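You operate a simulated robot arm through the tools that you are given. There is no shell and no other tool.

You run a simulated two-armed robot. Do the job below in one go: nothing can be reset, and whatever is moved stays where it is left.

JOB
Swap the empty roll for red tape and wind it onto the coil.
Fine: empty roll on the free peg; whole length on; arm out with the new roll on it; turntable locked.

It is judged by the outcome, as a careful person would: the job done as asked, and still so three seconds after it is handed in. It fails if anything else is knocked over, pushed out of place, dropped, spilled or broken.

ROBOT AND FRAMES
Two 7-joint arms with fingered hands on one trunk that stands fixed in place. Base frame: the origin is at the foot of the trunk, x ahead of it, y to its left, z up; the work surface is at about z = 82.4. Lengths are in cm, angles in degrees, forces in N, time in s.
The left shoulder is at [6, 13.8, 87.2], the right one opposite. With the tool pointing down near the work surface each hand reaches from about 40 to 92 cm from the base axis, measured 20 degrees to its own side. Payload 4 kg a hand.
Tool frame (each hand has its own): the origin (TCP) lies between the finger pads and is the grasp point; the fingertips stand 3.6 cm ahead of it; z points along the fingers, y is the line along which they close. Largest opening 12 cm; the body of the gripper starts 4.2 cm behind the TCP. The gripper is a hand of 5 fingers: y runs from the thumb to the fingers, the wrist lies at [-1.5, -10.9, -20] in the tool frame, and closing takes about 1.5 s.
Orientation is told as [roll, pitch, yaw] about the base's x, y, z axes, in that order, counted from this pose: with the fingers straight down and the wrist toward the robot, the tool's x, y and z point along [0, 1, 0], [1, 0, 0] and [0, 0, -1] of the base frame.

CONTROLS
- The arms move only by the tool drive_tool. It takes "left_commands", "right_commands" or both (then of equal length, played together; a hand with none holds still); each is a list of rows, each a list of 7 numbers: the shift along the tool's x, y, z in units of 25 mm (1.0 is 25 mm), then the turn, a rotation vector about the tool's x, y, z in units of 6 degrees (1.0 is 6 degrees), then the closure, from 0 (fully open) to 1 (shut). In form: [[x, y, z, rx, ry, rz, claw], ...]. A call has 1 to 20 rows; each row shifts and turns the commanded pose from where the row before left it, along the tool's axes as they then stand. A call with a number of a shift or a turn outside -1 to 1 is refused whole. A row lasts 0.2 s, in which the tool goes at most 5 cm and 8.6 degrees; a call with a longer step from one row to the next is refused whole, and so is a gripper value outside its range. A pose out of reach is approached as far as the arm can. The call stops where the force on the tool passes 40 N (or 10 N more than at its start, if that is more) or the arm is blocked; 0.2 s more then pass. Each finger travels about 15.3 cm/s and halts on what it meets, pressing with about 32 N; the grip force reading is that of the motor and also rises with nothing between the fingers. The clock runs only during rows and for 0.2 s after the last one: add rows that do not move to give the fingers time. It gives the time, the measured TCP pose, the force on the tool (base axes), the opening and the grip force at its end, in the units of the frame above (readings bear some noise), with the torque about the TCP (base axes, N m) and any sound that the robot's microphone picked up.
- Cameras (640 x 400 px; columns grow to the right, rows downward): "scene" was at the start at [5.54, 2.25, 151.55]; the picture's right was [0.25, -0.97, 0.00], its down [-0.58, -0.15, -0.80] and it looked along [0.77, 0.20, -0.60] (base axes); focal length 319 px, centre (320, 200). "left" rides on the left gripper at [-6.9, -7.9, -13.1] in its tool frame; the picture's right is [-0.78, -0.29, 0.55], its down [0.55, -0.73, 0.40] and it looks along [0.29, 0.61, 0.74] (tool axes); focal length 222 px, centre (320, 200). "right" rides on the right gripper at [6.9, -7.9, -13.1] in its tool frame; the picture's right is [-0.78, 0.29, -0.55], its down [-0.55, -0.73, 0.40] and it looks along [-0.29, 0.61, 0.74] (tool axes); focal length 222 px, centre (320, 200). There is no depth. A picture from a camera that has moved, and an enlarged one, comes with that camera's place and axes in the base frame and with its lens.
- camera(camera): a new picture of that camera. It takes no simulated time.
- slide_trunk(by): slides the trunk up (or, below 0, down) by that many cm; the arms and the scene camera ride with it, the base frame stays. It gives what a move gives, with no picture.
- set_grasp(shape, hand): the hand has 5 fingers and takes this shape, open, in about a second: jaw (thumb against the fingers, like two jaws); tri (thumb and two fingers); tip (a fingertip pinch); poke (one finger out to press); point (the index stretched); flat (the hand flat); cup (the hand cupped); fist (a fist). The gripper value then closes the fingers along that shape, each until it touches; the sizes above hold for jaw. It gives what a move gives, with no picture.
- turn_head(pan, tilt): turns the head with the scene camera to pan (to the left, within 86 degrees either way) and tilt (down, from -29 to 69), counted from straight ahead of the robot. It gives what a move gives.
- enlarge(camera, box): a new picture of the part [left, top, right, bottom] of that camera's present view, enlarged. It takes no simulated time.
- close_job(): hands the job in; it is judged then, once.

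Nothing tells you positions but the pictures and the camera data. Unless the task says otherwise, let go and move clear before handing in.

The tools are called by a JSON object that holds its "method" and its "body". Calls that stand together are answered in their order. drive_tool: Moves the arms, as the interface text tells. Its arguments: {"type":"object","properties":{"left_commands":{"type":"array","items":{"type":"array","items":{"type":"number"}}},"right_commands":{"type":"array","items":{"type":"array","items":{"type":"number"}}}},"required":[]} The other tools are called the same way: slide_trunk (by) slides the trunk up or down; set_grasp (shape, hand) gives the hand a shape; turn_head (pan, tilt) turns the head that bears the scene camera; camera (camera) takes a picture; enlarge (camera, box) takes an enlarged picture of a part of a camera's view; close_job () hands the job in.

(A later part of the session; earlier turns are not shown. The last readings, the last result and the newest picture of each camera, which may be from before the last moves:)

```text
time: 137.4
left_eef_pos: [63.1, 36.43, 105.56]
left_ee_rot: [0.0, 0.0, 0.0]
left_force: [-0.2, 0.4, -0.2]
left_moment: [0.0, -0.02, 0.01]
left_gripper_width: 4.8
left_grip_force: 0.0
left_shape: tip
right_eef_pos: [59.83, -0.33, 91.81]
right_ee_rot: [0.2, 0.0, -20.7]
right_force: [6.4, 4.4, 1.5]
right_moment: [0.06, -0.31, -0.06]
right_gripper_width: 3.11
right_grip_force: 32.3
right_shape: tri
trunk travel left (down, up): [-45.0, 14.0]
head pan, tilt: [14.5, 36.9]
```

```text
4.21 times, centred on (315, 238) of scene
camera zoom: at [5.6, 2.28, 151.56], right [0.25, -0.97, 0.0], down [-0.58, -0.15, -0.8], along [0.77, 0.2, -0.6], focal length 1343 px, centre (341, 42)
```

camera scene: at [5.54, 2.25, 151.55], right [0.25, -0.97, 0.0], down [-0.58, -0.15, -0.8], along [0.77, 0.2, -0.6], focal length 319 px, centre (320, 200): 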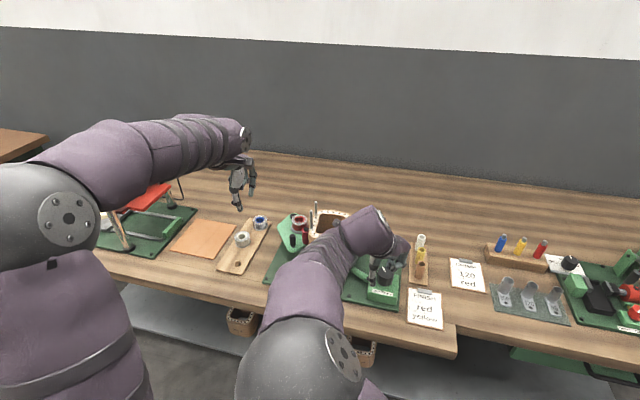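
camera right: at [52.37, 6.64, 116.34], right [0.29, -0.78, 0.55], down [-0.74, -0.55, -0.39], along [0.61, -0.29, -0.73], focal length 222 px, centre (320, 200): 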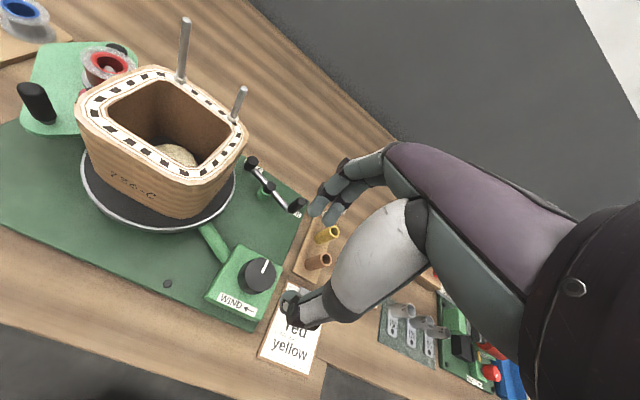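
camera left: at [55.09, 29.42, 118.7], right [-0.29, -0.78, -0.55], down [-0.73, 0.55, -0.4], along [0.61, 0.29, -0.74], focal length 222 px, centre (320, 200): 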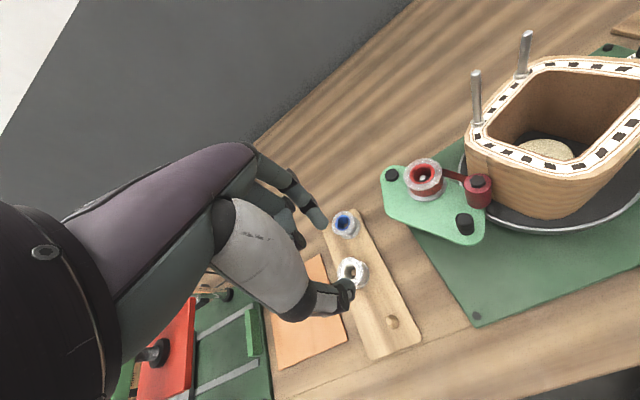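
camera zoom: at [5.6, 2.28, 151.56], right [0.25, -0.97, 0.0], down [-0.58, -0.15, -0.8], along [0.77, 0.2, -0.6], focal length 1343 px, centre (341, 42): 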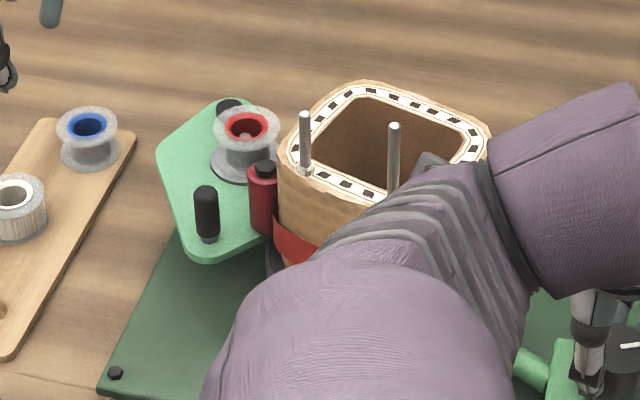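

The roll is bare and the red band is smooth all round. I release the knob and lift the right hand clear, then confirm the tape stays on.

{"method": "drive_tool", "body": {"right_commands": [[0, 0, 0, 0, 0, 0, 0.85], [0, 0, 0, 0, 0, 0, 0.7], [0, 0, 0, 0, 0, 0, 0.55], [0, 0, 0, 0, 0, 0, 0.45], [0, 0, 0, 0, 0, 0, 0.45], [0, 0, -0.5, 0, 0, 0, 0.45], [0, 0, -0.7, 0, 0, 0, 0.45], [0, 0, -0.8, 0, 0, 0, 0.45], [0, 0, -0.8, 0, 0, 0, 0.45], [0, 0, -0.8, 0, 0, 0, 0.45], [0, 0, -0.8, 0, 0, 0, 0.45], [0, 0, -0.6, 0, 0, 0, 0.45], [0, 0, 0, 0, 0, 0, 0.45]]}}

{"method": "enlarge", "body": {"camera": "left", "box": [370, 10, 640, 250]}}

{"method": "enlarge", "body": {"camera": "right", "box": [0, 20, 320, 320]}}

{"method": "camera", "body": {"camera": "scene"}}

```text
time: 140.2
left_eef_pos: [63.04, 36.63, 105.63]
left_ee_rot: [0.0, -0.1, -0.1]
left_force: [0.4, -0.1, -0.6]
left_moment: [-0.01, 0.02, -0.01]
left_gripper_width: 4.76
left_grip_force: 0.2
left_shape: tip
right_eef_pos: [59.83, -0.17, 104.18]
right_ee_rot: [0.2, 0.2, -20.4]
right_force: [-0.2, -0.5, 0.9]
right_moment: [0.01, 0.01, 0.04]
right_gripper_width: 6.55
right_grip_force: 0.0
right_shape: tri
trunk travel left (down, up): [-45.0, 14.0]
head pan, tilt: [14.5, 36.9]
```

```text
1.67 times, centred on (505, 130) of left
camera zoom: at [55.08, 29.51, 118.68], right [-0.29, -0.78, -0.55], down [-0.73, 0.55, -0.4], along [0.61, 0.29, -0.74], focal length 370 px, centre (12, 317)
```

zoom: 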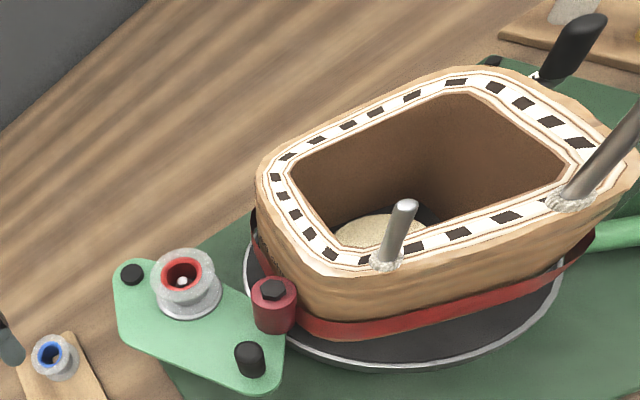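

```text
1.33 times, centred on (160, 170) of right
camera zoom: at [54.94, 9.07, 117.19], right [0.0, -0.84, 0.55], down [-0.88, -0.26, -0.4], along [0.47, -0.48, -0.74], focal length 296 px, centre (533, 240)
```

zoom: 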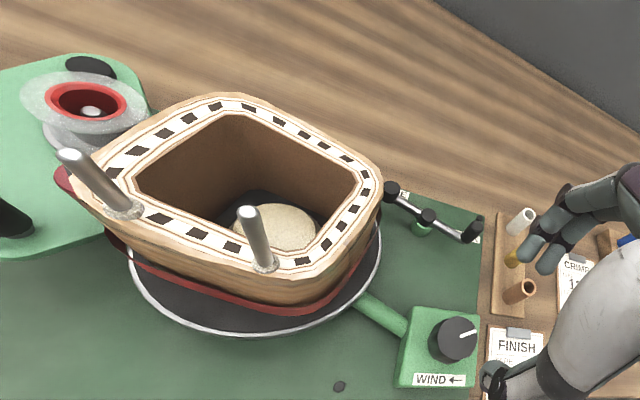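

```text
taken
camera scene: at [5.55, 2.26, 151.55], right [0.25, -0.97, 0.0], down [-0.58, -0.15, -0.8], along [0.77, 0.2, -0.6], focal length 319 px, centre (320, 200)
```

scene: 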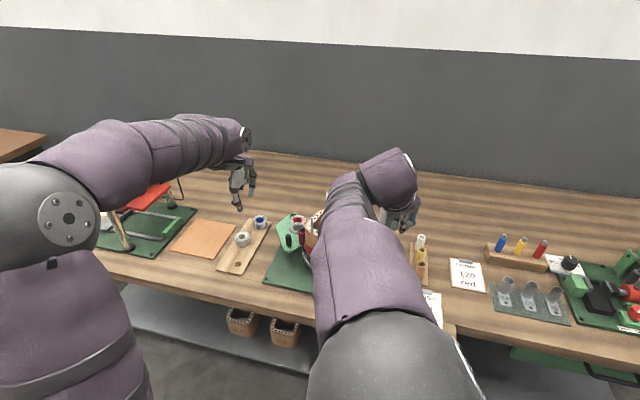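

The tape stays on and the coil is still. I move the right hand over to the lock lever and bring the left hand, fingertips closed, above the right side of the arm's handle (now near (62.9, 26.0)) to push it out.

{"method": "drive_tool", "body": {"left_commands": [[0, 0, 0, 0, 0, 0, 0.7], [0, 0, 0, 0, 0, 0, 0.85], [0, 0, 0, 0, 0, 0, 1], [0, 0, 0, 0, 0, 0, 1], [0, 0, 0, 0, 0, 0, 1], [0, 0, 0, 0, 0, 0, 1], [0, 0, 0, 0, 0, 0, 1], [0, 0, 0, 0, 0, 0, 1], [0, 0, 0, 0, 0, 0, 1], [-0.79, -0.02, 0, 0, 0, 0, 1], [-0.79, -0.02, 0, 0, 0, 0, 1], [-0.79, -0.02, 0, 0, 0, 0, 1], [-0.79, -0.02, 0, 0, 0, 0, 1], [-0.79, -0.02, 0, 0, 0, 0, 1], [-0.79, -0.03, 0, 0, 0, 0, 1], [0, 0, 0, 0, 0, 0, 1]], "right_commands": [[0, 0, 0, 0, 0, -1, 0.45], [0, 0, 0, 0, 0, -1, 0.45], [0, 0, 0, 0, 0, -1, 0.45], [0, 0, 0, 0, 0, -1, 0.45], [0, 0, 0, 0, 0, -1, 0.45], [0, 0, 0, 0, 0, -1, 0.45], [0, 0, 0, 0, 0, -1, 0.45], [0, 0, 0, 0, 0, -1, 0.45], [0, 0, 0, 0, 0, -0.4, 0.45], [-0.443, 0.675, 0, 0, 0, 0, 0.5], [-0.443, 0.675, 0, 0, 0, 0, 0.5], [-0.443, 0.675, 0, 0, 0, 0, 0.5], [-0.443, 0.675, 0, 0, 0, 0, 0.5], [-0.443, 0.675, 0, 0, 0, 0, 0.5], [-0.443, 0.675, 0, 0, 0, 0, 0.5], [0, 0, 0, 0, 0, 0, 0.5]]}}

{"method": "enlarge", "body": {"camera": "scene", "box": [240, 170, 370, 280]}}

{"method": "enlarge", "body": {"camera": "left", "box": [260, 120, 480, 300]}}

{"method": "camera", "body": {"camera": "right"}}

```text
time: 143.6
left_eef_pos: [62.77, 24.48, 105.65]
left_ee_rot: [0.0, 0.0, 0.0]
left_force: [-0.1, 0.3, 0.7]
left_moment: [-0.04, -0.01, 0.02]
left_gripper_width: 0.02
left_grip_force: 32.2
left_shape: tip
right_eef_pos: [71.96, -0.97, 104.29]
right_ee_rot: [0.1, -0.1, 30.1]
right_force: [-0.3, -0.3, -0.3]
right_moment: [0.01, -0.02, 0.0]
right_gripper_width: 6.03
right_grip_force: 0.0
right_shape: tri
trunk travel left (down, up): [-45.0, 14.0]
head pan, tilt: [14.5, 36.9]
```

```text
3.64 times, centred on (305, 225) of scene
camera zoom: at [5.53, 2.26, 151.56], right [0.25, -0.97, 0.0], down [-0.58, -0.15, -0.8], along [0.77, 0.2, -0.6], focal length 1160 px, centre (374, 109)
```

zoom: 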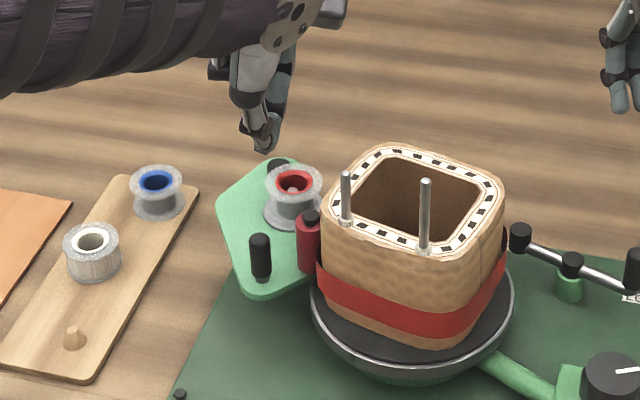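

```text
2.22 times, centred on (370, 210) of left
camera zoom: at [54.81, 17.57, 118.75], right [-0.29, -0.78, -0.55], down [-0.73, 0.55, -0.4], along [0.61, 0.29, -0.74], focal length 494 px, centre (209, 178)
```

zoom: 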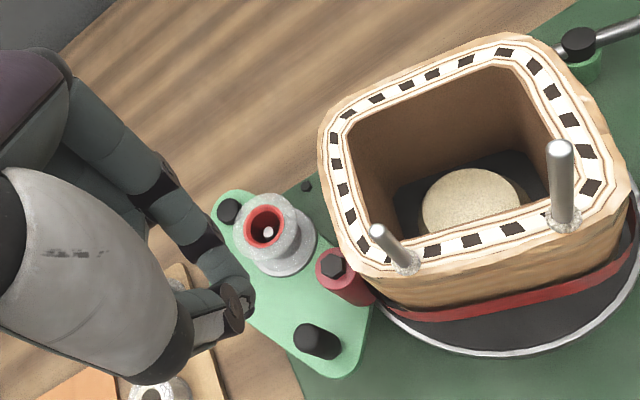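

```text
taken
camera right: at [61.73, 1.16, 117.31], right [0.65, -0.54, 0.55], down [-0.36, -0.84, -0.4], along [0.67, 0.06, -0.74], focal length 222 px, centre (320, 200)
```

right: 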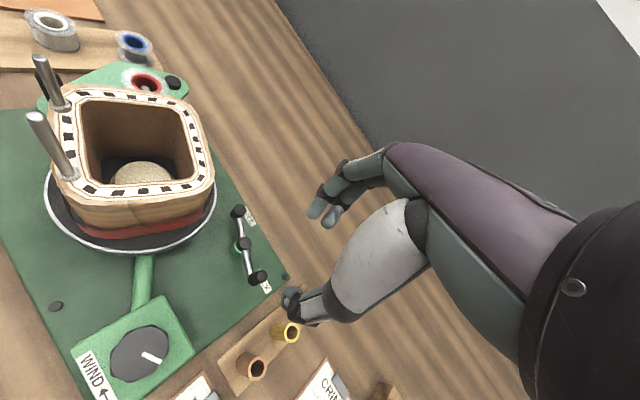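

The coil shows a full red band. The arm handle is now near (63.2, 25.6). I'll straddle it with open fingertips at yaw +20 (clear of roller and coil) so the closing pinch ends up on its coil side and can push it out.

{"method": "drive_tool", "body": {"left_commands": [[0, 0, 0, 0, 0, -1, 0.85], [0, 0, 0, 0, 0, -1, 0.7], [0, 0, 0, 0, 0, -1, 0.6], [0, 0, 0, 0, 0, -0.33, 0.6], [0.16, 0.31, 0, 0, 0, 0, 0.6], [0, 0, 0.6, 0, 0, 0, 0.6], [0, 0, 0.8, 0, 0, 0, 0.6], [0, 0, 0.8, 0, 0, 0, 0.6], [0, 0, 0.8, 0, 0, 0, 0.6], [0, 0, 0.3, 0, 0, 0, 0.6], [0, 0, 0, 0, 0, 0, 0.6]]}}

{"method": "enlarge", "body": {"camera": "scene", "box": [250, 180, 350, 260]}}

{"method": "enlarge", "body": {"camera": "left", "box": [260, 140, 460, 320]}}

{"method": "enlarge", "body": {"camera": "right", "box": [0, 0, 220, 160]}}

```text
time: 146.0
left_eef_pos: [63.33, 25.19, 97.38]
left_ee_rot: [-0.1, 0.0, 20.0]
left_force: [0.1, 0.3, 0.1]
left_moment: [0.0, 0.0, 0.01]
left_gripper_width: 4.76
left_grip_force: 0.0
left_shape: tip
right_eef_pos: [71.84, -0.95, 104.28]
right_ee_rot: [0.1, -0.1, 30.0]
right_force: [-0.2, 0.8, -0.4]
right_moment: [-0.03, -0.03, 0.02]
right_gripper_width: 5.99
right_grip_force: 0.1
right_shape: tri
trunk travel left (down, up): [-45.0, 14.0]
head pan, tilt: [14.5, 36.9]
```

```text
5.00 times, centred on (300, 220) of scene
camera zoom: at [5.55, 2.25, 151.55], right [0.25, -0.97, 0.0], down [-0.58, -0.15, -0.8], along [0.77, 0.2, -0.6], focal length 1595 px, centre (420, 100)
```

zoom: 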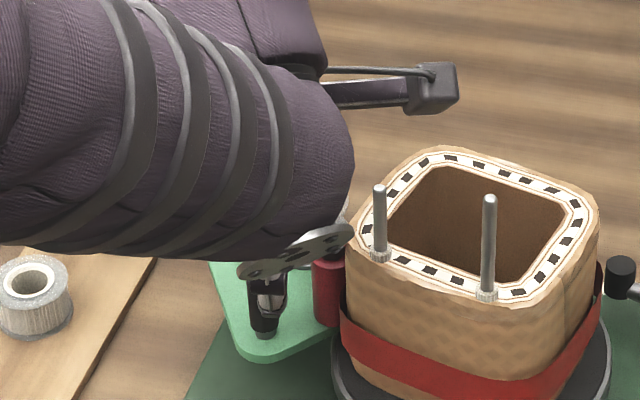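

```text
2.22 times, centred on (360, 230) of left
camera zoom: at [58.23, 15.94, 110.46], right [-0.01, -0.84, -0.55], down [-0.88, 0.27, -0.4], along [0.48, 0.48, -0.74], focal length 494 px, centre (231, 133)
```

zoom: 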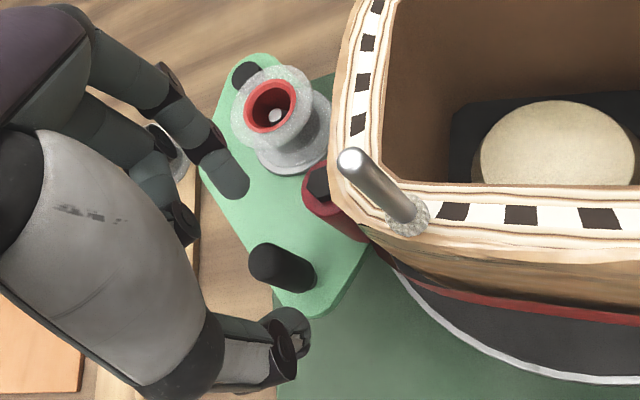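

```text
2.50 times, centred on (110, 80) of right
camera zoom: at [61.74, 1.14, 117.28], right [0.64, -0.54, 0.55], down [-0.36, -0.84, -0.4], along [0.67, 0.06, -0.74], focal length 555 px, centre (845, 500)
```

zoom: 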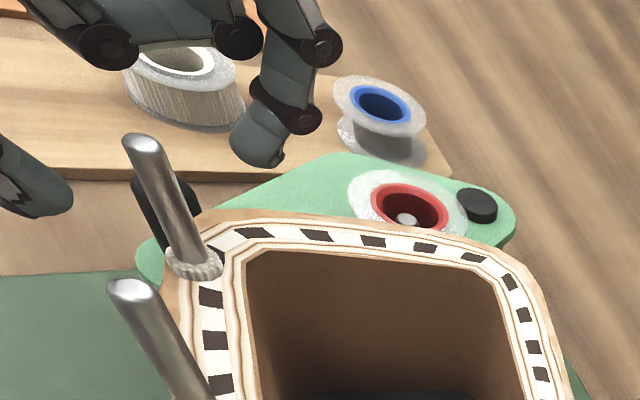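

Handle confirmed at about (63.1, 25.6), straddled with good clearance. I lower beside it.

{"method": "drive_tool", "body": {"left_commands": [[0, 0, 0.4, 0, 0, 0, 0.6], [0, 0, 0.4, 0, 0, 0, 0.6], [0, 0, 0.44, 0, 0, 0, 0.6], [0, 0, 0, 0, 0, 0, 0.6]]}}

{"method": "enlarge", "body": {"camera": "left", "box": [260, 140, 460, 320]}}

{"method": "enlarge", "body": {"camera": "right", "box": [0, 0, 220, 160]}}

```text
time: 147.0
left_eef_pos: [63.46, 25.33, 94.1]
left_ee_rot: [0.0, 0.0, 20.1]
left_force: [-0.4, 0.0, 1.0]
left_moment: [0.0, 0.0, -0.01]
left_gripper_width: 4.75
left_grip_force: 0.0
left_shape: tip
right_eef_pos: [71.94, -0.83, 104.42]
right_ee_rot: [0.2, -0.1, 29.9]
right_force: [0.1, -0.5, 0.2]
right_moment: [0.03, 0.04, -0.01]
right_gripper_width: 6.02
right_grip_force: 0.0
right_shape: tri
trunk travel left (down, up): [-45.0, 14.0]
head pan, tilt: [14.5, 36.9]
```

```text
2.22 times, centred on (360, 230) of left
camera zoom: at [58.19, 15.98, 107.36], right [-0.01, -0.84, -0.55], down [-0.88, 0.27, -0.4], along [0.48, 0.48, -0.74], focal length 494 px, centre (231, 133)
```

zoom: 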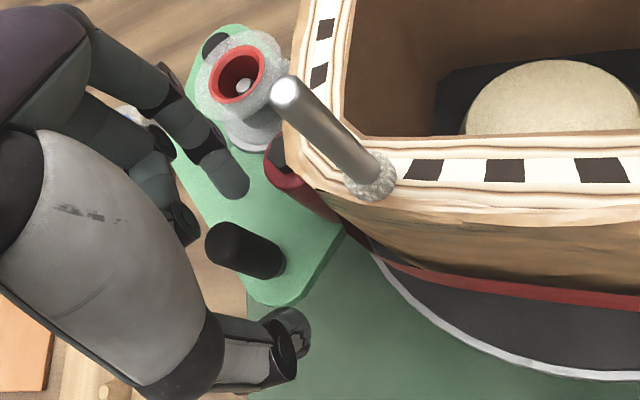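

```text
2.50 times, centred on (110, 80) of right
camera zoom: at [61.73, 1.14, 117.29], right [0.65, -0.54, 0.55], down [-0.36, -0.84, -0.4], along [0.67, 0.06, -0.74], focal length 555 px, centre (845, 500)
```

zoom: 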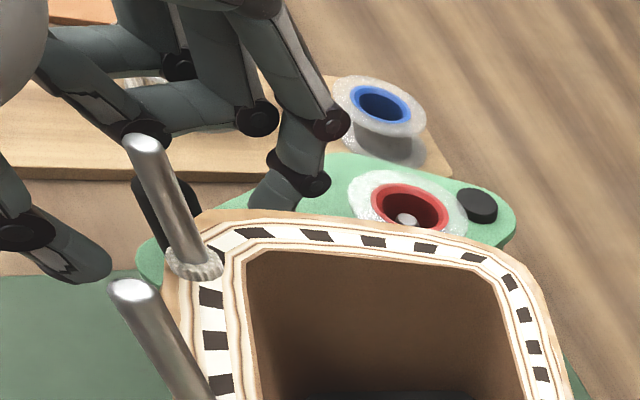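

Now I close the pinch gently; it should squeeze in on the coil side of the handle.

{"method": "drive_tool", "body": {"left_commands": [[0, 0, 0, 0, 0, 0, 0.7], [0, 0, 0, 0, 0, 0, 0.78], [0, 0, 0, 0, 0, 0, 0.85], [0, 0, 0, 0, 0, 0, 0.92], [0, 0, 0, 0, 0, 0, 1], [0, 0, 0, 0, 0, 0, 1]]}}

{"method": "enlarge", "body": {"camera": "left", "box": [260, 140, 460, 320]}}

{"method": "enlarge", "body": {"camera": "right", "box": [0, 0, 220, 160]}}

```text
time: 148.4
left_eef_pos: [63.42, 25.05, 94.2]
left_ee_rot: [0.0, 0.0, 20.0]
left_force: [0.1, -1.7, 0.2]
left_moment: [-0.05, -0.01, 0.04]
left_gripper_width: 0.55
left_grip_force: 32.3
left_shape: tip
right_eef_pos: [72.04, -0.9, 104.22]
right_ee_rot: [0.2, -0.2, 30.0]
right_force: [-0.5, 0.3, -0.3]
right_moment: [0.0, 0.04, 0.0]
right_gripper_width: 6.02
right_grip_force: 0.0
right_shape: tri
trunk travel left (down, up): [-45.0, 14.0]
head pan, tilt: [14.5, 36.9]
```

```text
2.22 times, centred on (360, 230) of left
camera zoom: at [58.2, 15.93, 107.37], right [-0.01, -0.84, -0.55], down [-0.88, 0.27, -0.4], along [0.48, 0.48, -0.74], focal length 494 px, centre (231, 133)
```

zoom: 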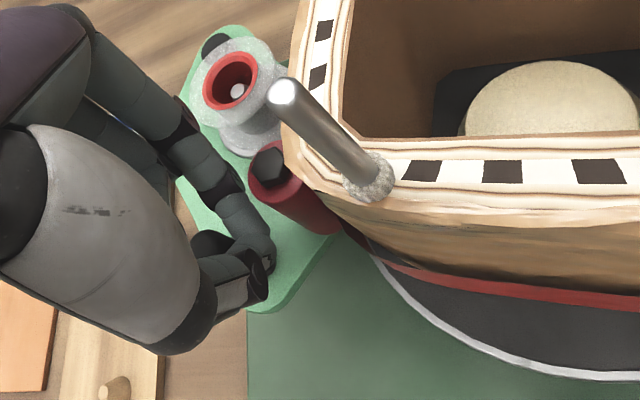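

```text
2.50 times, centred on (110, 80) of right
camera zoom: at [61.74, 1.12, 117.29], right [0.64, -0.54, 0.55], down [-0.36, -0.84, -0.4], along [0.67, 0.06, -0.74], focal length 555 px, centre (845, 500)
```

zoom: 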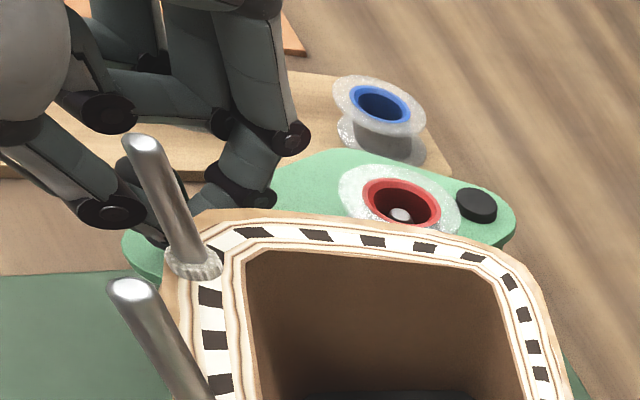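

The pinch sits on the coil side of the handle and has already lifted the roller off. I push the handle outward along its arc.

{"method": "drive_tool", "body": {"left_commands": [[0.26, 0.06, 0, 0, 0, 0, 1], [0.26, 0.06, 0, 0, 0, 0, 1], [0.26, 0.07, 0, 0, 0, 0, 1], [0.277, 0.08, 0, 0, 0, 0, 1], [0.277, 0.087, 0, 0, 0, 0, 1], [0.277, 0.095, 0, 0, 0, 0, 1], [0, 0, 0, 0, 0, 0, 1]]}}

{"method": "enlarge", "body": {"camera": "left", "box": [260, 140, 460, 320]}}

{"method": "enlarge", "body": {"camera": "right", "box": [0, 0, 220, 160]}}

{"method": "enlarge", "body": {"camera": "scene", "box": [240, 180, 350, 270]}}

```text
time: 150.0
left_eef_pos: [63.13, 29.41, 94.18]
left_ee_rot: [0.0, 0.0, 20.0]
left_force: [0.5, -0.3, -0.1]
left_moment: [0.02, 0.03, 0.01]
left_gripper_width: 0.53
left_grip_force: 31.4
left_shape: tip
right_eef_pos: [71.96, -0.84, 104.28]
right_ee_rot: [0.1, -0.2, 30.1]
right_force: [-1.1, -0.9, 0.3]
right_moment: [-0.03, 0.01, 0.01]
right_gripper_width: 6.0
right_grip_force: 0.1
right_shape: tri
trunk travel left (down, up): [-45.0, 14.0]
head pan, tilt: [14.5, 36.9]
```

```text
2.22 times, centred on (360, 230) of left
camera zoom: at [57.89, 20.17, 107.36], right [0.0, -0.84, -0.55], down [-0.88, 0.26, -0.4], along [0.48, 0.48, -0.74], focal length 494 px, centre (231, 133)
```

zoom: 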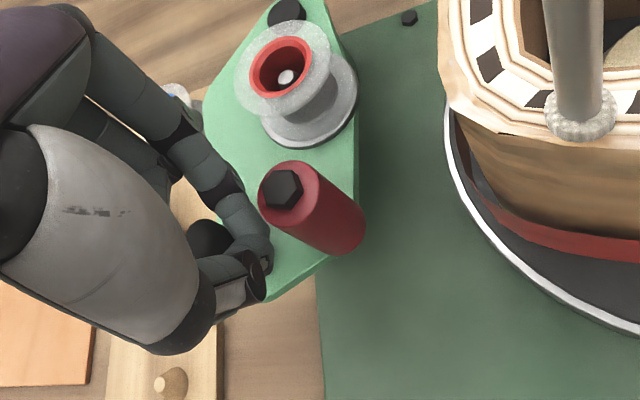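

```text
2.50 times, centred on (110, 80) of right
camera zoom: at [61.74, 1.14, 117.28], right [0.65, -0.54, 0.55], down [-0.36, -0.84, -0.4], along [0.67, 0.06, -0.74], focal length 555 px, centre (845, 500)
```

zoom: 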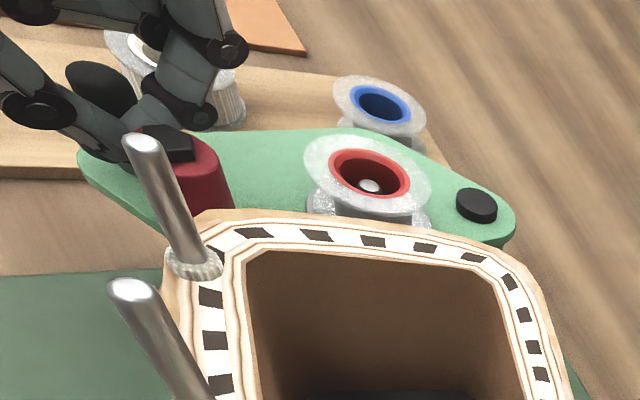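

```text
4.44 times, centred on (295, 225) of scene
camera zoom: at [5.56, 2.25, 151.55], right [0.25, -0.97, 0.0], down [-0.58, -0.15, -0.8], along [0.77, 0.2, -0.6], focal length 1418 px, centre (431, 89)
```

zoom: 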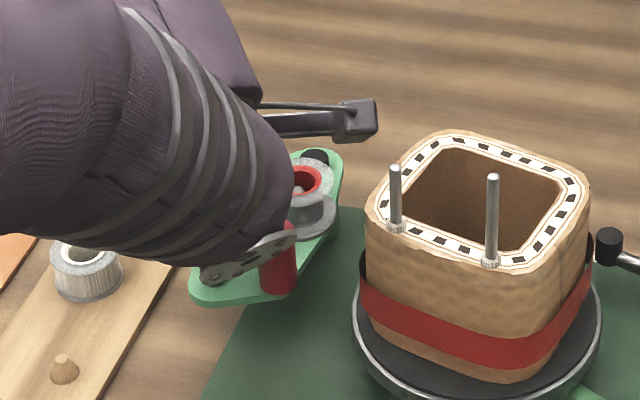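

The arm follows nicely. I push the rest of the way to its out stop.

{"method": "drive_tool", "body": {"left_commands": [[0.262, 0.125, 0, 0, 0, 0, 1], [0.262, 0.138, 0, 0, 0, 0, 1], [0.262, 0.15, 0, 0, 0, 0, 1], [0.186, 0.13, 0, 0, 0, 0, 1], [0.1, 0.07, 0, 0, 0, 0, 1], [0, 0, 0, 0, 0, 0, 1]]}}

{"method": "enlarge", "body": {"camera": "left", "box": [260, 140, 460, 320]}}

{"method": "enlarge", "body": {"camera": "right", "box": [0, 0, 220, 160]}}

{"method": "enlarge", "body": {"camera": "scene", "box": [240, 180, 350, 270]}}

```text
time: 151.4
left_eef_pos: [63.69, 32.33, 94.27]
left_ee_rot: [0.1, 0.0, 20.0]
left_force: [-1.1, -3.0, 0.0]
left_moment: [-0.07, -0.02, -0.03]
left_gripper_width: 0.53
left_grip_force: 32.3
left_shape: tip
right_eef_pos: [71.89, -0.89, 104.23]
right_ee_rot: [0.3, -0.1, 30.0]
right_force: [-0.7, 0.7, -0.2]
right_moment: [0.0, 0.01, 0.0]
right_gripper_width: 6.03
right_grip_force: 0.1
right_shape: tri
trunk travel left (down, up): [-45.0, 14.0]
head pan, tilt: [14.5, 36.9]
```

```text
2.22 times, centred on (360, 230) of left
camera zoom: at [58.45, 23.08, 107.39], right [-0.01, -0.84, -0.55], down [-0.88, 0.27, -0.4], along [0.48, 0.48, -0.74], focal length 494 px, centre (231, 133)
```

zoom: 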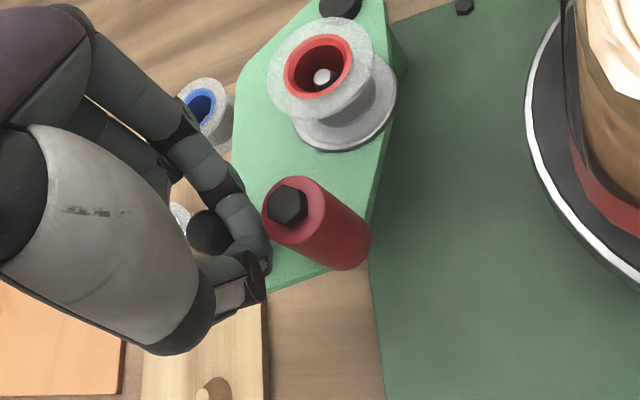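

```text
2.50 times, centred on (110, 80) of right
camera zoom: at [61.73, 1.09, 117.29], right [0.64, -0.54, 0.55], down [-0.36, -0.84, -0.4], along [0.67, 0.06, -0.74], focal length 555 px, centre (845, 500)
```

zoom: 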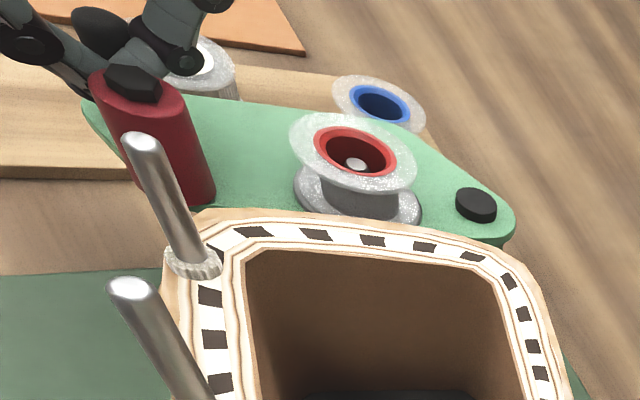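

```text
4.44 times, centred on (295, 225) of scene
camera zoom: at [5.55, 2.21, 151.55], right [0.25, -0.97, 0.0], down [-0.58, -0.15, -0.8], along [0.77, 0.2, -0.6], focal length 1418 px, centre (431, 89)
```

zoom: 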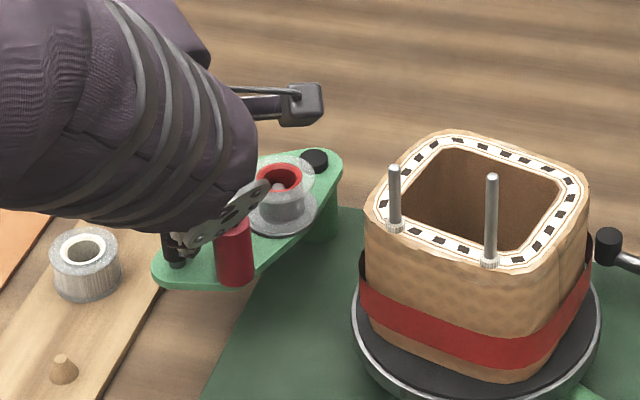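

The arm is essentially at its original out position. I nudge slightly more to be sure it is against its stop.

{"method": "drive_tool", "body": {"left_commands": [[0.06, 0.03, 0, 0, 0, 0, 1], [0.06, 0.03, 0, 0, 0, 0, 1], [0, 0, 0, 0, 0, 0, 1]]}}

{"method": "drive_tool", "body": {"left_commands": [[0, 0, 0, 0, 0, 0, 0.85], [0, 0, 0, 0, 0, 0, 0.7], [0, 0, 0, 0, 0, 0, 0.55], [0, 0, 0, 0, 0, 0, 0.55], [0, 0, -0.4, 0, 0, 0, 0.55], [0, 0, -0.6, 0, 0, 0, 0.55], [0, 0, -0.8, 0, 0, 0, 0.55], [0, 0, -0.8, 0, 0, 0, 0.55], [0, 0, -0.8, 0, 0, 0, 0.55], [0, 0, -0.8, 0, 0, 0, 0.55], [0.5, 0, -0.4, 0, 0, 0, 0.55], [0.8, 0, 0, 0, 0, 1, 0.55], [0.8, 0, 0, 0, 0, 1, 0.55], [0, 0, 0, 0, 0, 1, 0.55], [0, 0, 0, 0, 0, 0.33, 0.55]]}}

{"method": "camera", "body": {"camera": "scene"}}

{"method": "enlarge", "body": {"camera": "scene", "box": [220, 190, 350, 280]}}

{"method": "camera", "body": {"camera": "left"}}

```text
time: 152.2
left_eef_pos: [63.7, 32.59, 94.29]
left_ee_rot: [0.0, 0.1, 19.8]
left_force: [-1.3, -12.8, -2.6]
left_moment: [-0.33, 0.04, -0.1]
left_gripper_width: 0.5
left_grip_force: 31.8
left_shape: tip
right_eef_pos: [71.97, -0.98, 104.24]
right_ee_rot: [0.2, -0.1, 30.0]
right_force: [-0.5, 1.1, 0.5]
right_moment: [-0.01, 0.02, 0.01]
right_gripper_width: 6.03
right_grip_force: 0.1
right_shape: tri
trunk travel left (down, up): [-45.0, 14.0]
head pan, tilt: [14.5, 36.9]
```

```text
time: 155.4
left_eef_pos: [62.12, 37.73, 105.71]
left_ee_rot: [0.1, 0.0, -0.1]
left_force: [-0.4, -0.3, -0.3]
left_moment: [-0.01, 0.0, -0.04]
left_gripper_width: 5.36
left_grip_force: 0.0
left_shape: tip
right_eef_pos: [71.93, -0.83, 104.27]
right_ee_rot: [0.0, -0.1, 30.1]
right_force: [0.0, -0.7, 0.1]
right_moment: [0.0, 0.02, -0.01]
right_gripper_width: 6.01
right_grip_force: 0.0
right_shape: tri
trunk travel left (down, up): [-45.0, 14.0]
head pan, tilt: [14.5, 36.9]
```

```text
taken
camera scene: at [5.55, 2.25, 151.55], right [0.25, -0.97, 0.0], down [-0.58, -0.15, -0.8], along [0.77, 0.2, -0.6], focal length 319 px, centre (320, 200)
```

scene: 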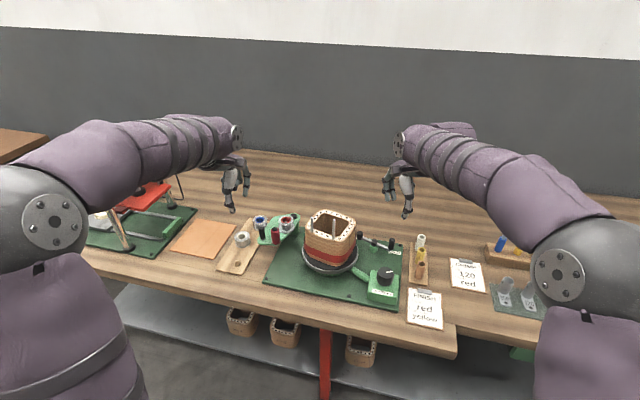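

```text
4.44 times, centred on (285, 235) of scene
camera zoom: at [5.55, 2.25, 151.55], right [0.25, -0.97, 0.0], down [-0.58, -0.15, -0.8], along [0.77, 0.2, -0.6], focal length 1418 px, centre (476, 44)
```

zoom: 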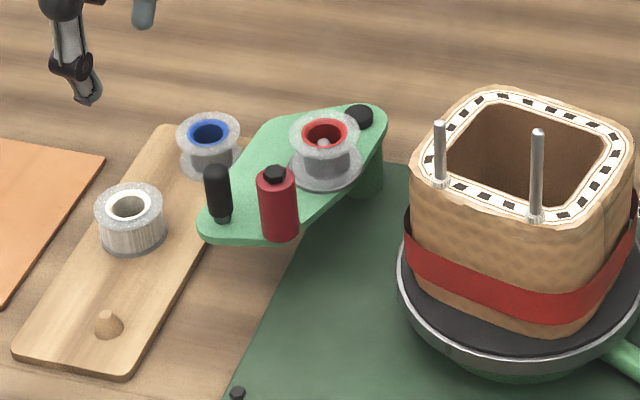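

```text
taken
camera left: at [54.08, 30.79, 118.92], right [-0.29, -0.78, -0.55], down [-0.73, 0.55, -0.4], along [0.61, 0.29, -0.74], focal length 222 px, centre (320, 200)
```

left: 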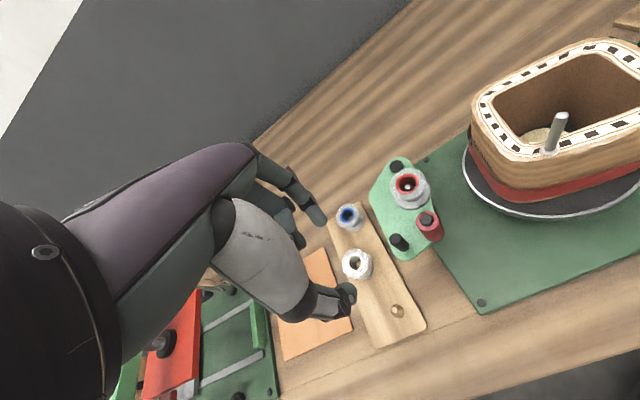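

The arm is back at its out stop with the now bare red roll on it, and it stays there. Now I lock the turntable: the right hand descends around the lever handle.

{"method": "drive_tool", "body": {"right_commands": [[0.02, 0.03, 0.6, 0, 0, 0, 0.65], [0, 0, 0.8, 0, 0, 0, 0.65], [0, 0, 0.8, 0, 0, 0, 0.65], [0, 0, 0.8, 0, 0, 0, 0.65], [0, 0, 0.8, 0, 0, 0, 0.65], [0, 0, 0.8, 0, 0, 0, 0.65], [0, 0, 0.5, 0, 0, 0, 0.65], [0, 0, 0, 0, 0, 0, 0.65]]}}

{"method": "enlarge", "body": {"camera": "right", "box": [220, 160, 380, 310]}}

{"method": "enlarge", "body": {"camera": "scene", "box": [345, 190, 425, 260]}}

```text
time: 157.2
left_eef_pos: [62.04, 37.76, 105.72]
left_ee_rot: [0.0, -0.1, 0.0]
left_force: [0.4, 0.1, -0.4]
left_moment: [-0.03, -0.01, -0.02]
left_gripper_width: 5.38
left_grip_force: 0.0
left_shape: tip
right_eef_pos: [71.92, -0.69, 91.6]
right_ee_rot: [0.1, 0.0, 30.1]
right_force: [-0.4, 0.4, -0.1]
right_moment: [0.0, -0.02, 0.03]
right_gripper_width: 4.24
right_grip_force: 0.1
right_shape: tri
trunk travel left (down, up): [-45.0, 14.0]
head pan, tilt: [14.5, 36.9]
```

```text
2.67 times, centred on (300, 235) of right
camera zoom: at [61.84, 1.26, 104.46], right [0.64, -0.54, 0.55], down [-0.36, -0.84, -0.4], along [0.67, 0.06, -0.74], focal length 592 px, centre (373, 107)
```

zoom: 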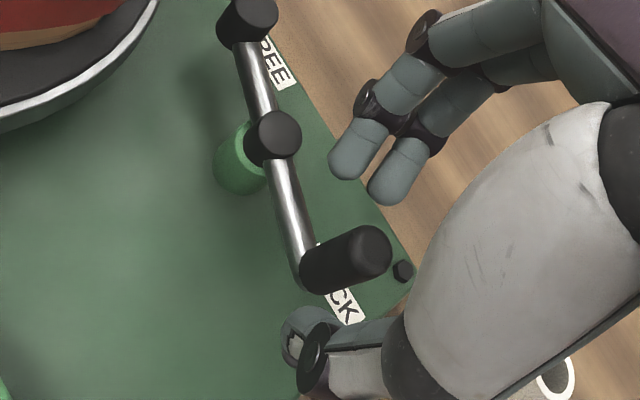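

```text
5.71 times, centred on (385, 225) of scene
camera zoom: at [5.55, 2.25, 151.55], right [0.25, -0.97, 0.0], down [-0.58, -0.15, -0.8], along [0.77, 0.2, -0.6], focal length 1823 px, centre (-51, 57)
```

zoom: 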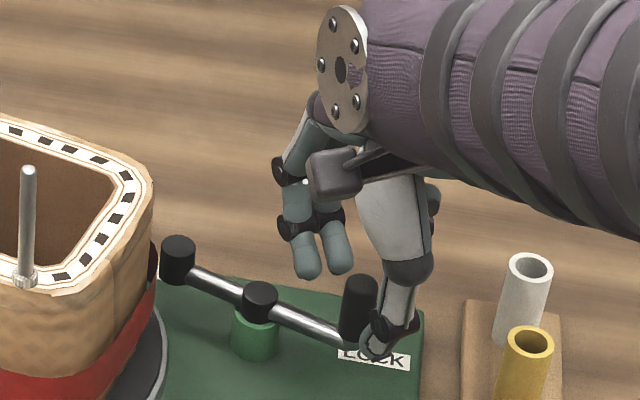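

Handle is between the pads. I close and swing the lever toward the rim.

{"method": "drive_tool", "body": {"right_commands": [[0, 0, 0, 0, 0, 0, 0.75], [0, 0, 0, 0, 0, 0, 0.82], [0, 0, 0, 0, 0, 0, 0.9], [0, 0, 0, 0, 0, 0, 1], [0, 0, 0, 0, 0, 0, 1], [-0.12, 0.18, 0, 0, 0, 0, 1], [-0.143, 0.175, 0, 0, 0, 0, 1], [-0.165, 0.17, 0, 0, 0, 0, 1], [-0.13, 0.32, 0, 0, 0, 0, 1], [-0.09, 0.32, 0, 0, 0, 0, 1], [0, 0, 0, 0, 0, 0, 1]]}}

{"method": "enlarge", "body": {"camera": "right", "box": [180, 130, 380, 310]}}

{"method": "enlarge", "body": {"camera": "scene", "box": [345, 190, 425, 260]}}

```text
time: 159.6
left_eef_pos: [62.21, 37.83, 105.67]
left_ee_rot: [0.1, 0.0, 0.0]
left_force: [0.7, -0.6, 1.4]
left_moment: [0.0, 0.03, 0.0]
left_gripper_width: 5.37
left_grip_force: 0.1
left_shape: tip
right_eef_pos: [75.22, -0.47, 91.5]
right_ee_rot: [0.1, 0.0, 30.1]
right_force: [-6.8, 5.3, -3.9]
right_moment: [0.33, 0.07, 0.18]
right_gripper_width: 0.25
right_grip_force: 31.7
right_shape: tri
trunk travel left (down, up): [-45.0, 14.0]
head pan, tilt: [14.5, 36.9]
```

```text
2.22 times, centred on (280, 220) of right
camera zoom: at [65.07, 1.51, 104.49], right [0.65, -0.53, 0.54], down [-0.36, -0.84, -0.4], along [0.67, 0.06, -0.74], focal length 494 px, centre (409, 156)
```

zoom: 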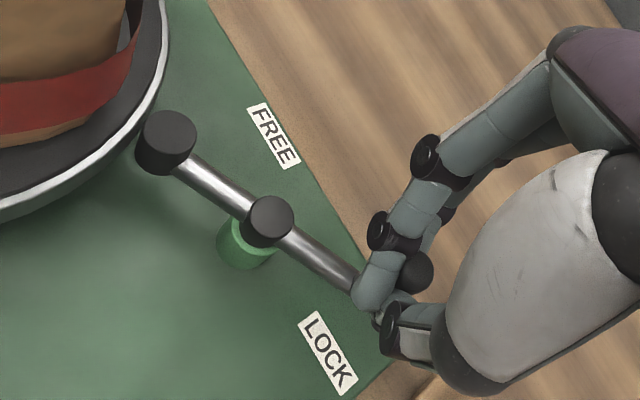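

```text
5.71 times, centred on (385, 225) of scene
camera zoom: at [5.53, 2.32, 151.55], right [0.25, -0.97, 0.0], down [-0.58, -0.15, -0.8], along [0.77, 0.2, -0.6], focal length 1823 px, centre (-51, 57)
```

zoom: 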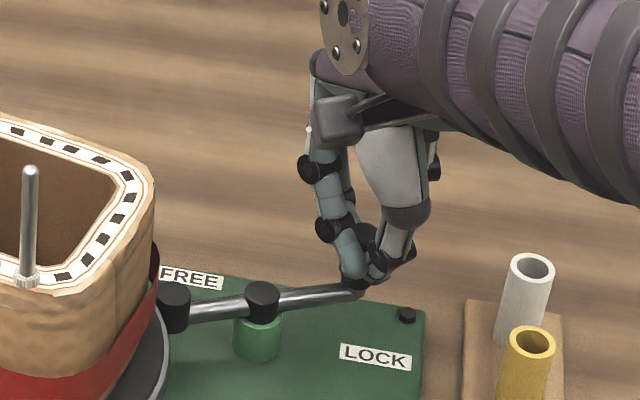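

The pad is close to the rim. I push on in smaller steps until it presses firmly.

{"method": "drive_tool", "body": {"right_commands": [[-0.02, 0.17, 0, 0, 0, 0, 1], [0.0, 0.17, 0, 0, 0, 0, 1], [0.015, 0.15, 0, 0, 0, 0, 1], [0.02, 0.12, 0, 0, 0, 0, 1], [0, 0, 0, 0, 0, 0, 1]]}}

{"method": "enlarge", "body": {"camera": "right", "box": [180, 130, 380, 310]}}

{"method": "enlarge", "body": {"camera": "scene", "box": [345, 190, 425, 260]}}

```text
time: 160.8
left_eef_pos: [61.91, 37.67, 105.86]
left_ee_rot: [0.0, -0.2, 0.1]
left_force: [-0.9, -0.1, -1.2]
left_moment: [0.03, -0.02, -0.03]
left_gripper_width: 5.39
left_grip_force: 0.0
left_shape: tip
right_eef_pos: [76.09, -0.0, 91.52]
right_ee_rot: [0.2, 0.4, 30.0]
right_force: [-35.8, -6.0, -5.2]
right_moment: [-0.27, 0.7, -0.17]
right_gripper_width: 0.3
right_grip_force: 32.2
right_shape: tri
trunk travel left (down, up): [-45.0, 14.0]
head pan, tilt: [14.5, 36.9]
```

```text
2.22 times, centred on (280, 220) of right
camera zoom: at [66.06, 2.01, 104.49], right [0.65, -0.53, 0.54], down [-0.36, -0.84, -0.39], along [0.67, 0.06, -0.74], focal length 494 px, centre (409, 156)
```

zoom: 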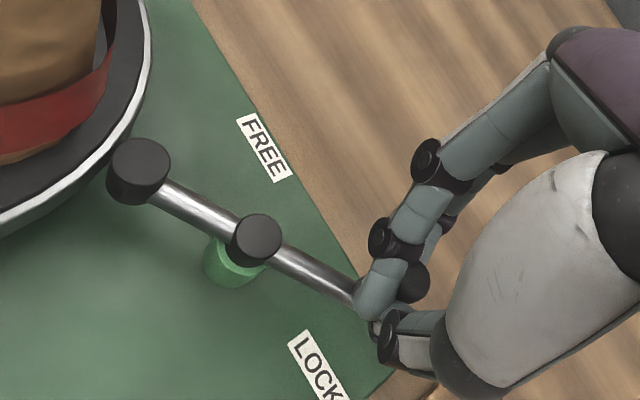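

```text
5.71 times, centred on (385, 225) of scene
camera zoom: at [5.2, 2.17, 151.56], right [0.25, -0.97, 0.0], down [-0.58, -0.15, -0.8], along [0.78, 0.2, -0.6], focal length 1823 px, centre (-51, 57)
```

zoom: 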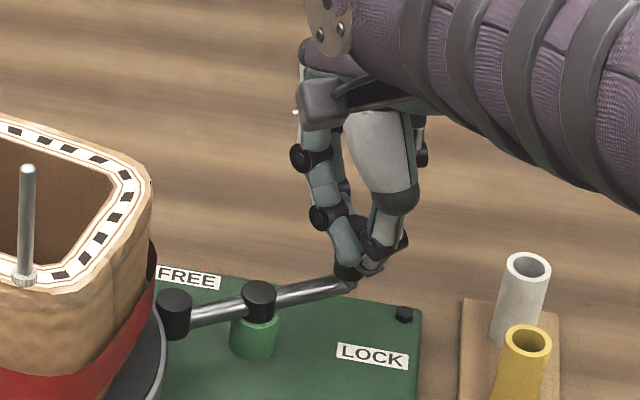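

The lever is hard against its stop with the pad on the rim (36 N). I relax the hand and open it, then check that the lever stays.

{"method": "drive_tool", "body": {"right_commands": [[0, -0.1, 0, 0, 0, 0, 1], [0, -0.05, 0, 0, 0, 0, 0.9], [0, 0, 0, 0, 0, 0, 0.75], [0, 0, 0, 0, 0, 0, 0.65], [0, 0, 0, 0, 0, 0, 0.62], [0, 0, 0, 0, 0, 0, 0.62]]}}

{"method": "enlarge", "body": {"camera": "right", "box": [180, 130, 380, 310]}}

{"method": "enlarge", "body": {"camera": "scene", "box": [345, 190, 425, 260]}}

```text
time: 162.2
left_eef_pos: [62.12, 37.78, 105.78]
left_ee_rot: [0.0, 0.0, 0.0]
left_force: [0.3, -0.2, 0.4]
left_moment: [-0.03, 0.03, -0.03]
left_gripper_width: 5.38
left_grip_force: 0.0
left_shape: tip
right_eef_pos: [76.22, -0.09, 91.61]
right_ee_rot: [0.0, -0.2, 30.0]
right_force: [0.3, 0.6, 1.0]
right_moment: [-0.02, -0.01, 0.01]
right_gripper_width: 4.52
right_grip_force: 0.1
right_shape: tri
trunk travel left (down, up): [-45.0, 14.0]
head pan, tilt: [14.5, 36.9]
```

```text
2.22 times, centred on (280, 220) of right
camera zoom: at [66.09, 1.93, 104.57], right [0.64, -0.54, 0.55], down [-0.36, -0.84, -0.4], along [0.67, 0.06, -0.74], focal length 494 px, centre (409, 156)
```

zoom: 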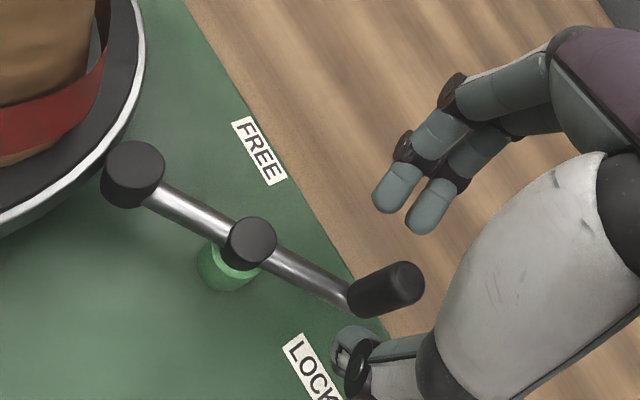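

```text
5.71 times, centred on (385, 225) of scene
camera zoom: at [5.55, 2.25, 151.56], right [0.25, -0.97, 0.0], down [-0.58, -0.15, -0.8], along [0.77, 0.2, -0.6], focal length 1823 px, centre (-51, 57)
```

zoom: 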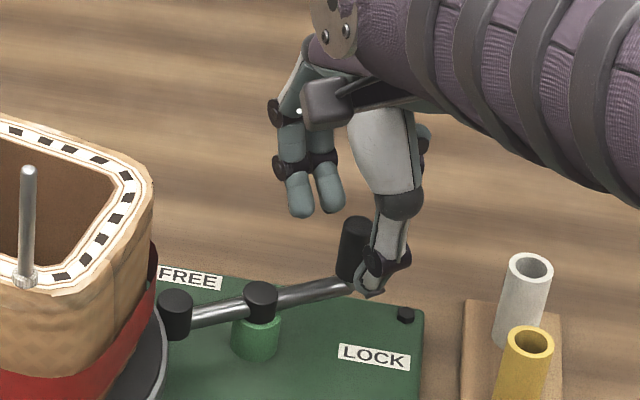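

The lever stays at the lock position. I raise the hand; then, to be certain the turntable is really locked, I'll try the knob gently in the winding direction.

{"method": "drive_tool", "body": {"right_commands": [[0, 0, -0.4, 0, 0, 0, 0.62], [0, 0, -0.6, 0, 0, 0, 0.62], [0, 0, -0.8, 0, 0, 0, 0.62], [0, 0, -0.8, 0, 0, 0, 0.62], [0, 0, -0.8, 0, 0, 0, 0.62], [0, 0, -0.8, 0, 0, 0, 0.62], [0, 0, -0.8, 0, 0, 0, 0.55], [0.466, -0.819, 0, 0, 0, 0, 0.5], [0.466, -0.819, 0, 0, 0, 0, 0.5], [0.466, -0.819, 0, 0, 0, 0, 0.5], [0.466, -0.819, 0, 0, 0, 0, 0.5], [0.466, -0.819, 0, 0, 0, 0, 0.5], [0.466, -0.819, 0, 0, 0, 0, 0.5], [0.466, -0.819, 0, 0, 0, 0, 0.5], [0, 0, 0, 0, 0, 0, 0.5]]}}

{"method": "enlarge", "body": {"camera": "scene", "box": [250, 190, 420, 310]}}

{"method": "camera", "body": {"camera": "right"}}

{"method": "enlarge", "body": {"camera": "left", "box": [370, 10, 640, 250]}}

```text
time: 165.4
left_eef_pos: [62.08, 37.72, 105.73]
left_ee_rot: [0.0, 0.0, -0.1]
left_force: [0.4, 0.7, -0.5]
left_moment: [0.03, -0.01, 0.02]
left_gripper_width: 5.4
left_grip_force: 0.1
left_shape: tip
right_eef_pos: [59.66, -0.1, 103.92]
right_ee_rot: [0.2, 0.0, 30.0]
right_force: [0.3, 0.8, 0.2]
right_moment: [-0.06, 0.02, -0.02]
right_gripper_width: 6.0
right_grip_force: 0.0
right_shape: tri
trunk travel left (down, up): [-45.0, 14.0]
head pan, tilt: [14.5, 36.9]
```

```text
3.33 times, centred on (335, 250) of scene
camera zoom: at [5.57, 2.26, 151.55], right [0.25, -0.97, 0.0], down [-0.58, -0.15, -0.8], along [0.77, 0.2, -0.6], focal length 1063 px, centre (270, 33)
```

zoom: 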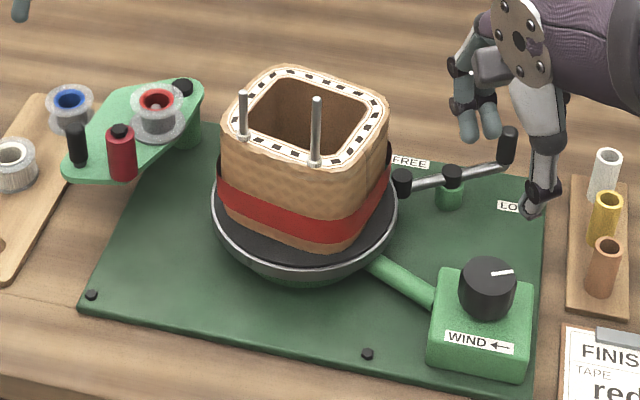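

```text
taken
camera right: at [49.52, 1.86, 116.89], right [0.64, -0.54, 0.55], down [-0.36, -0.84, -0.4], along [0.67, 0.06, -0.74], focal length 222 px, centre (320, 200)
```

right: 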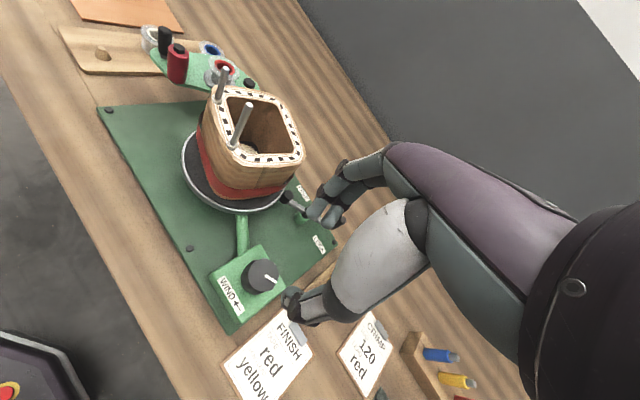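

```text
1.67 times, centred on (505, 130) of left
camera zoom: at [54.1, 30.8, 118.88], right [-0.29, -0.78, -0.55], down [-0.73, 0.55, -0.4], along [0.61, 0.29, -0.74], focal length 370 px, centre (12, 317)
```

zoom: 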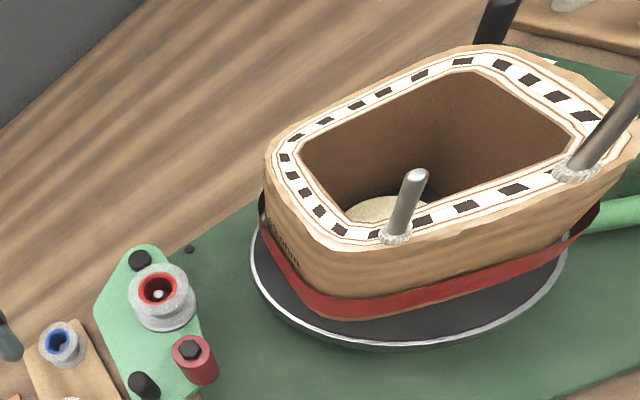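

All looks right: lever over with its pad on the rim, tape on the coil, arm out. I descend on the knob for a gentle lock test.

{"method": "drive_tool", "body": {"right_commands": [[0, 0, 0.6, 0, 0, 0, 0.48], [0, 0, 0.8, 0, 0, 0, 0.48], [0, 0, 0.8, 0, 0, 0, 0.48], [0, 0, 0.8, 0, 0, 0, 0.48], [0, 0, 0.8, 0, 0, 0, 0.48], [0, 0, 0.6, 0, 0, 0, 0.48], [0, 0, 0.45, 0, 0, 0, 0.48], [0, 0, 0, 0, 0, 0, 0.48]]}}

{"method": "enlarge", "body": {"camera": "right", "box": [200, 150, 400, 325]}}

```text
time: 167.2
left_eef_pos: [62.22, 37.7, 105.74]
left_ee_rot: [0.1, 0.0, -0.1]
left_force: [-0.4, 0.1, -0.1]
left_moment: [0.04, 0.03, 0.0]
left_gripper_width: 5.37
left_grip_force: 0.1
left_shape: tip
right_eef_pos: [59.67, -0.15, 91.94]
right_ee_rot: [0.1, 0.0, 30.0]
right_force: [-1.4, -0.2, 0.3]
right_moment: [-0.03, -0.02, 0.0]
right_gripper_width: 6.25
right_grip_force: 0.0
right_shape: tri
trunk travel left (down, up): [-45.0, 14.0]
head pan, tilt: [14.5, 36.9]
```

```text
2.29 times, centred on (300, 238) of right
camera zoom: at [49.5, 1.84, 104.86], right [0.65, -0.54, 0.55], down [-0.36, -0.84, -0.4], along [0.67, 0.06, -0.74], focal length 508 px, centre (366, 114)
```

zoom: 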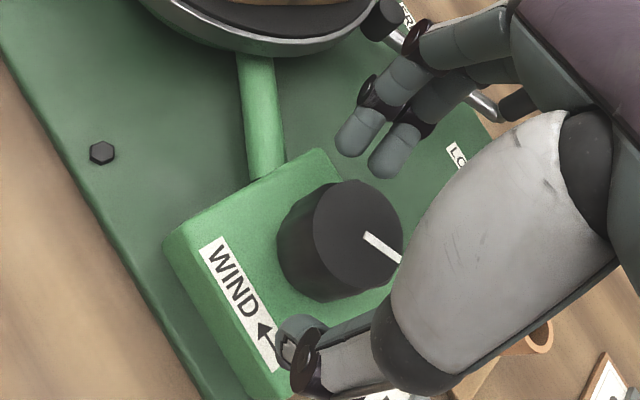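

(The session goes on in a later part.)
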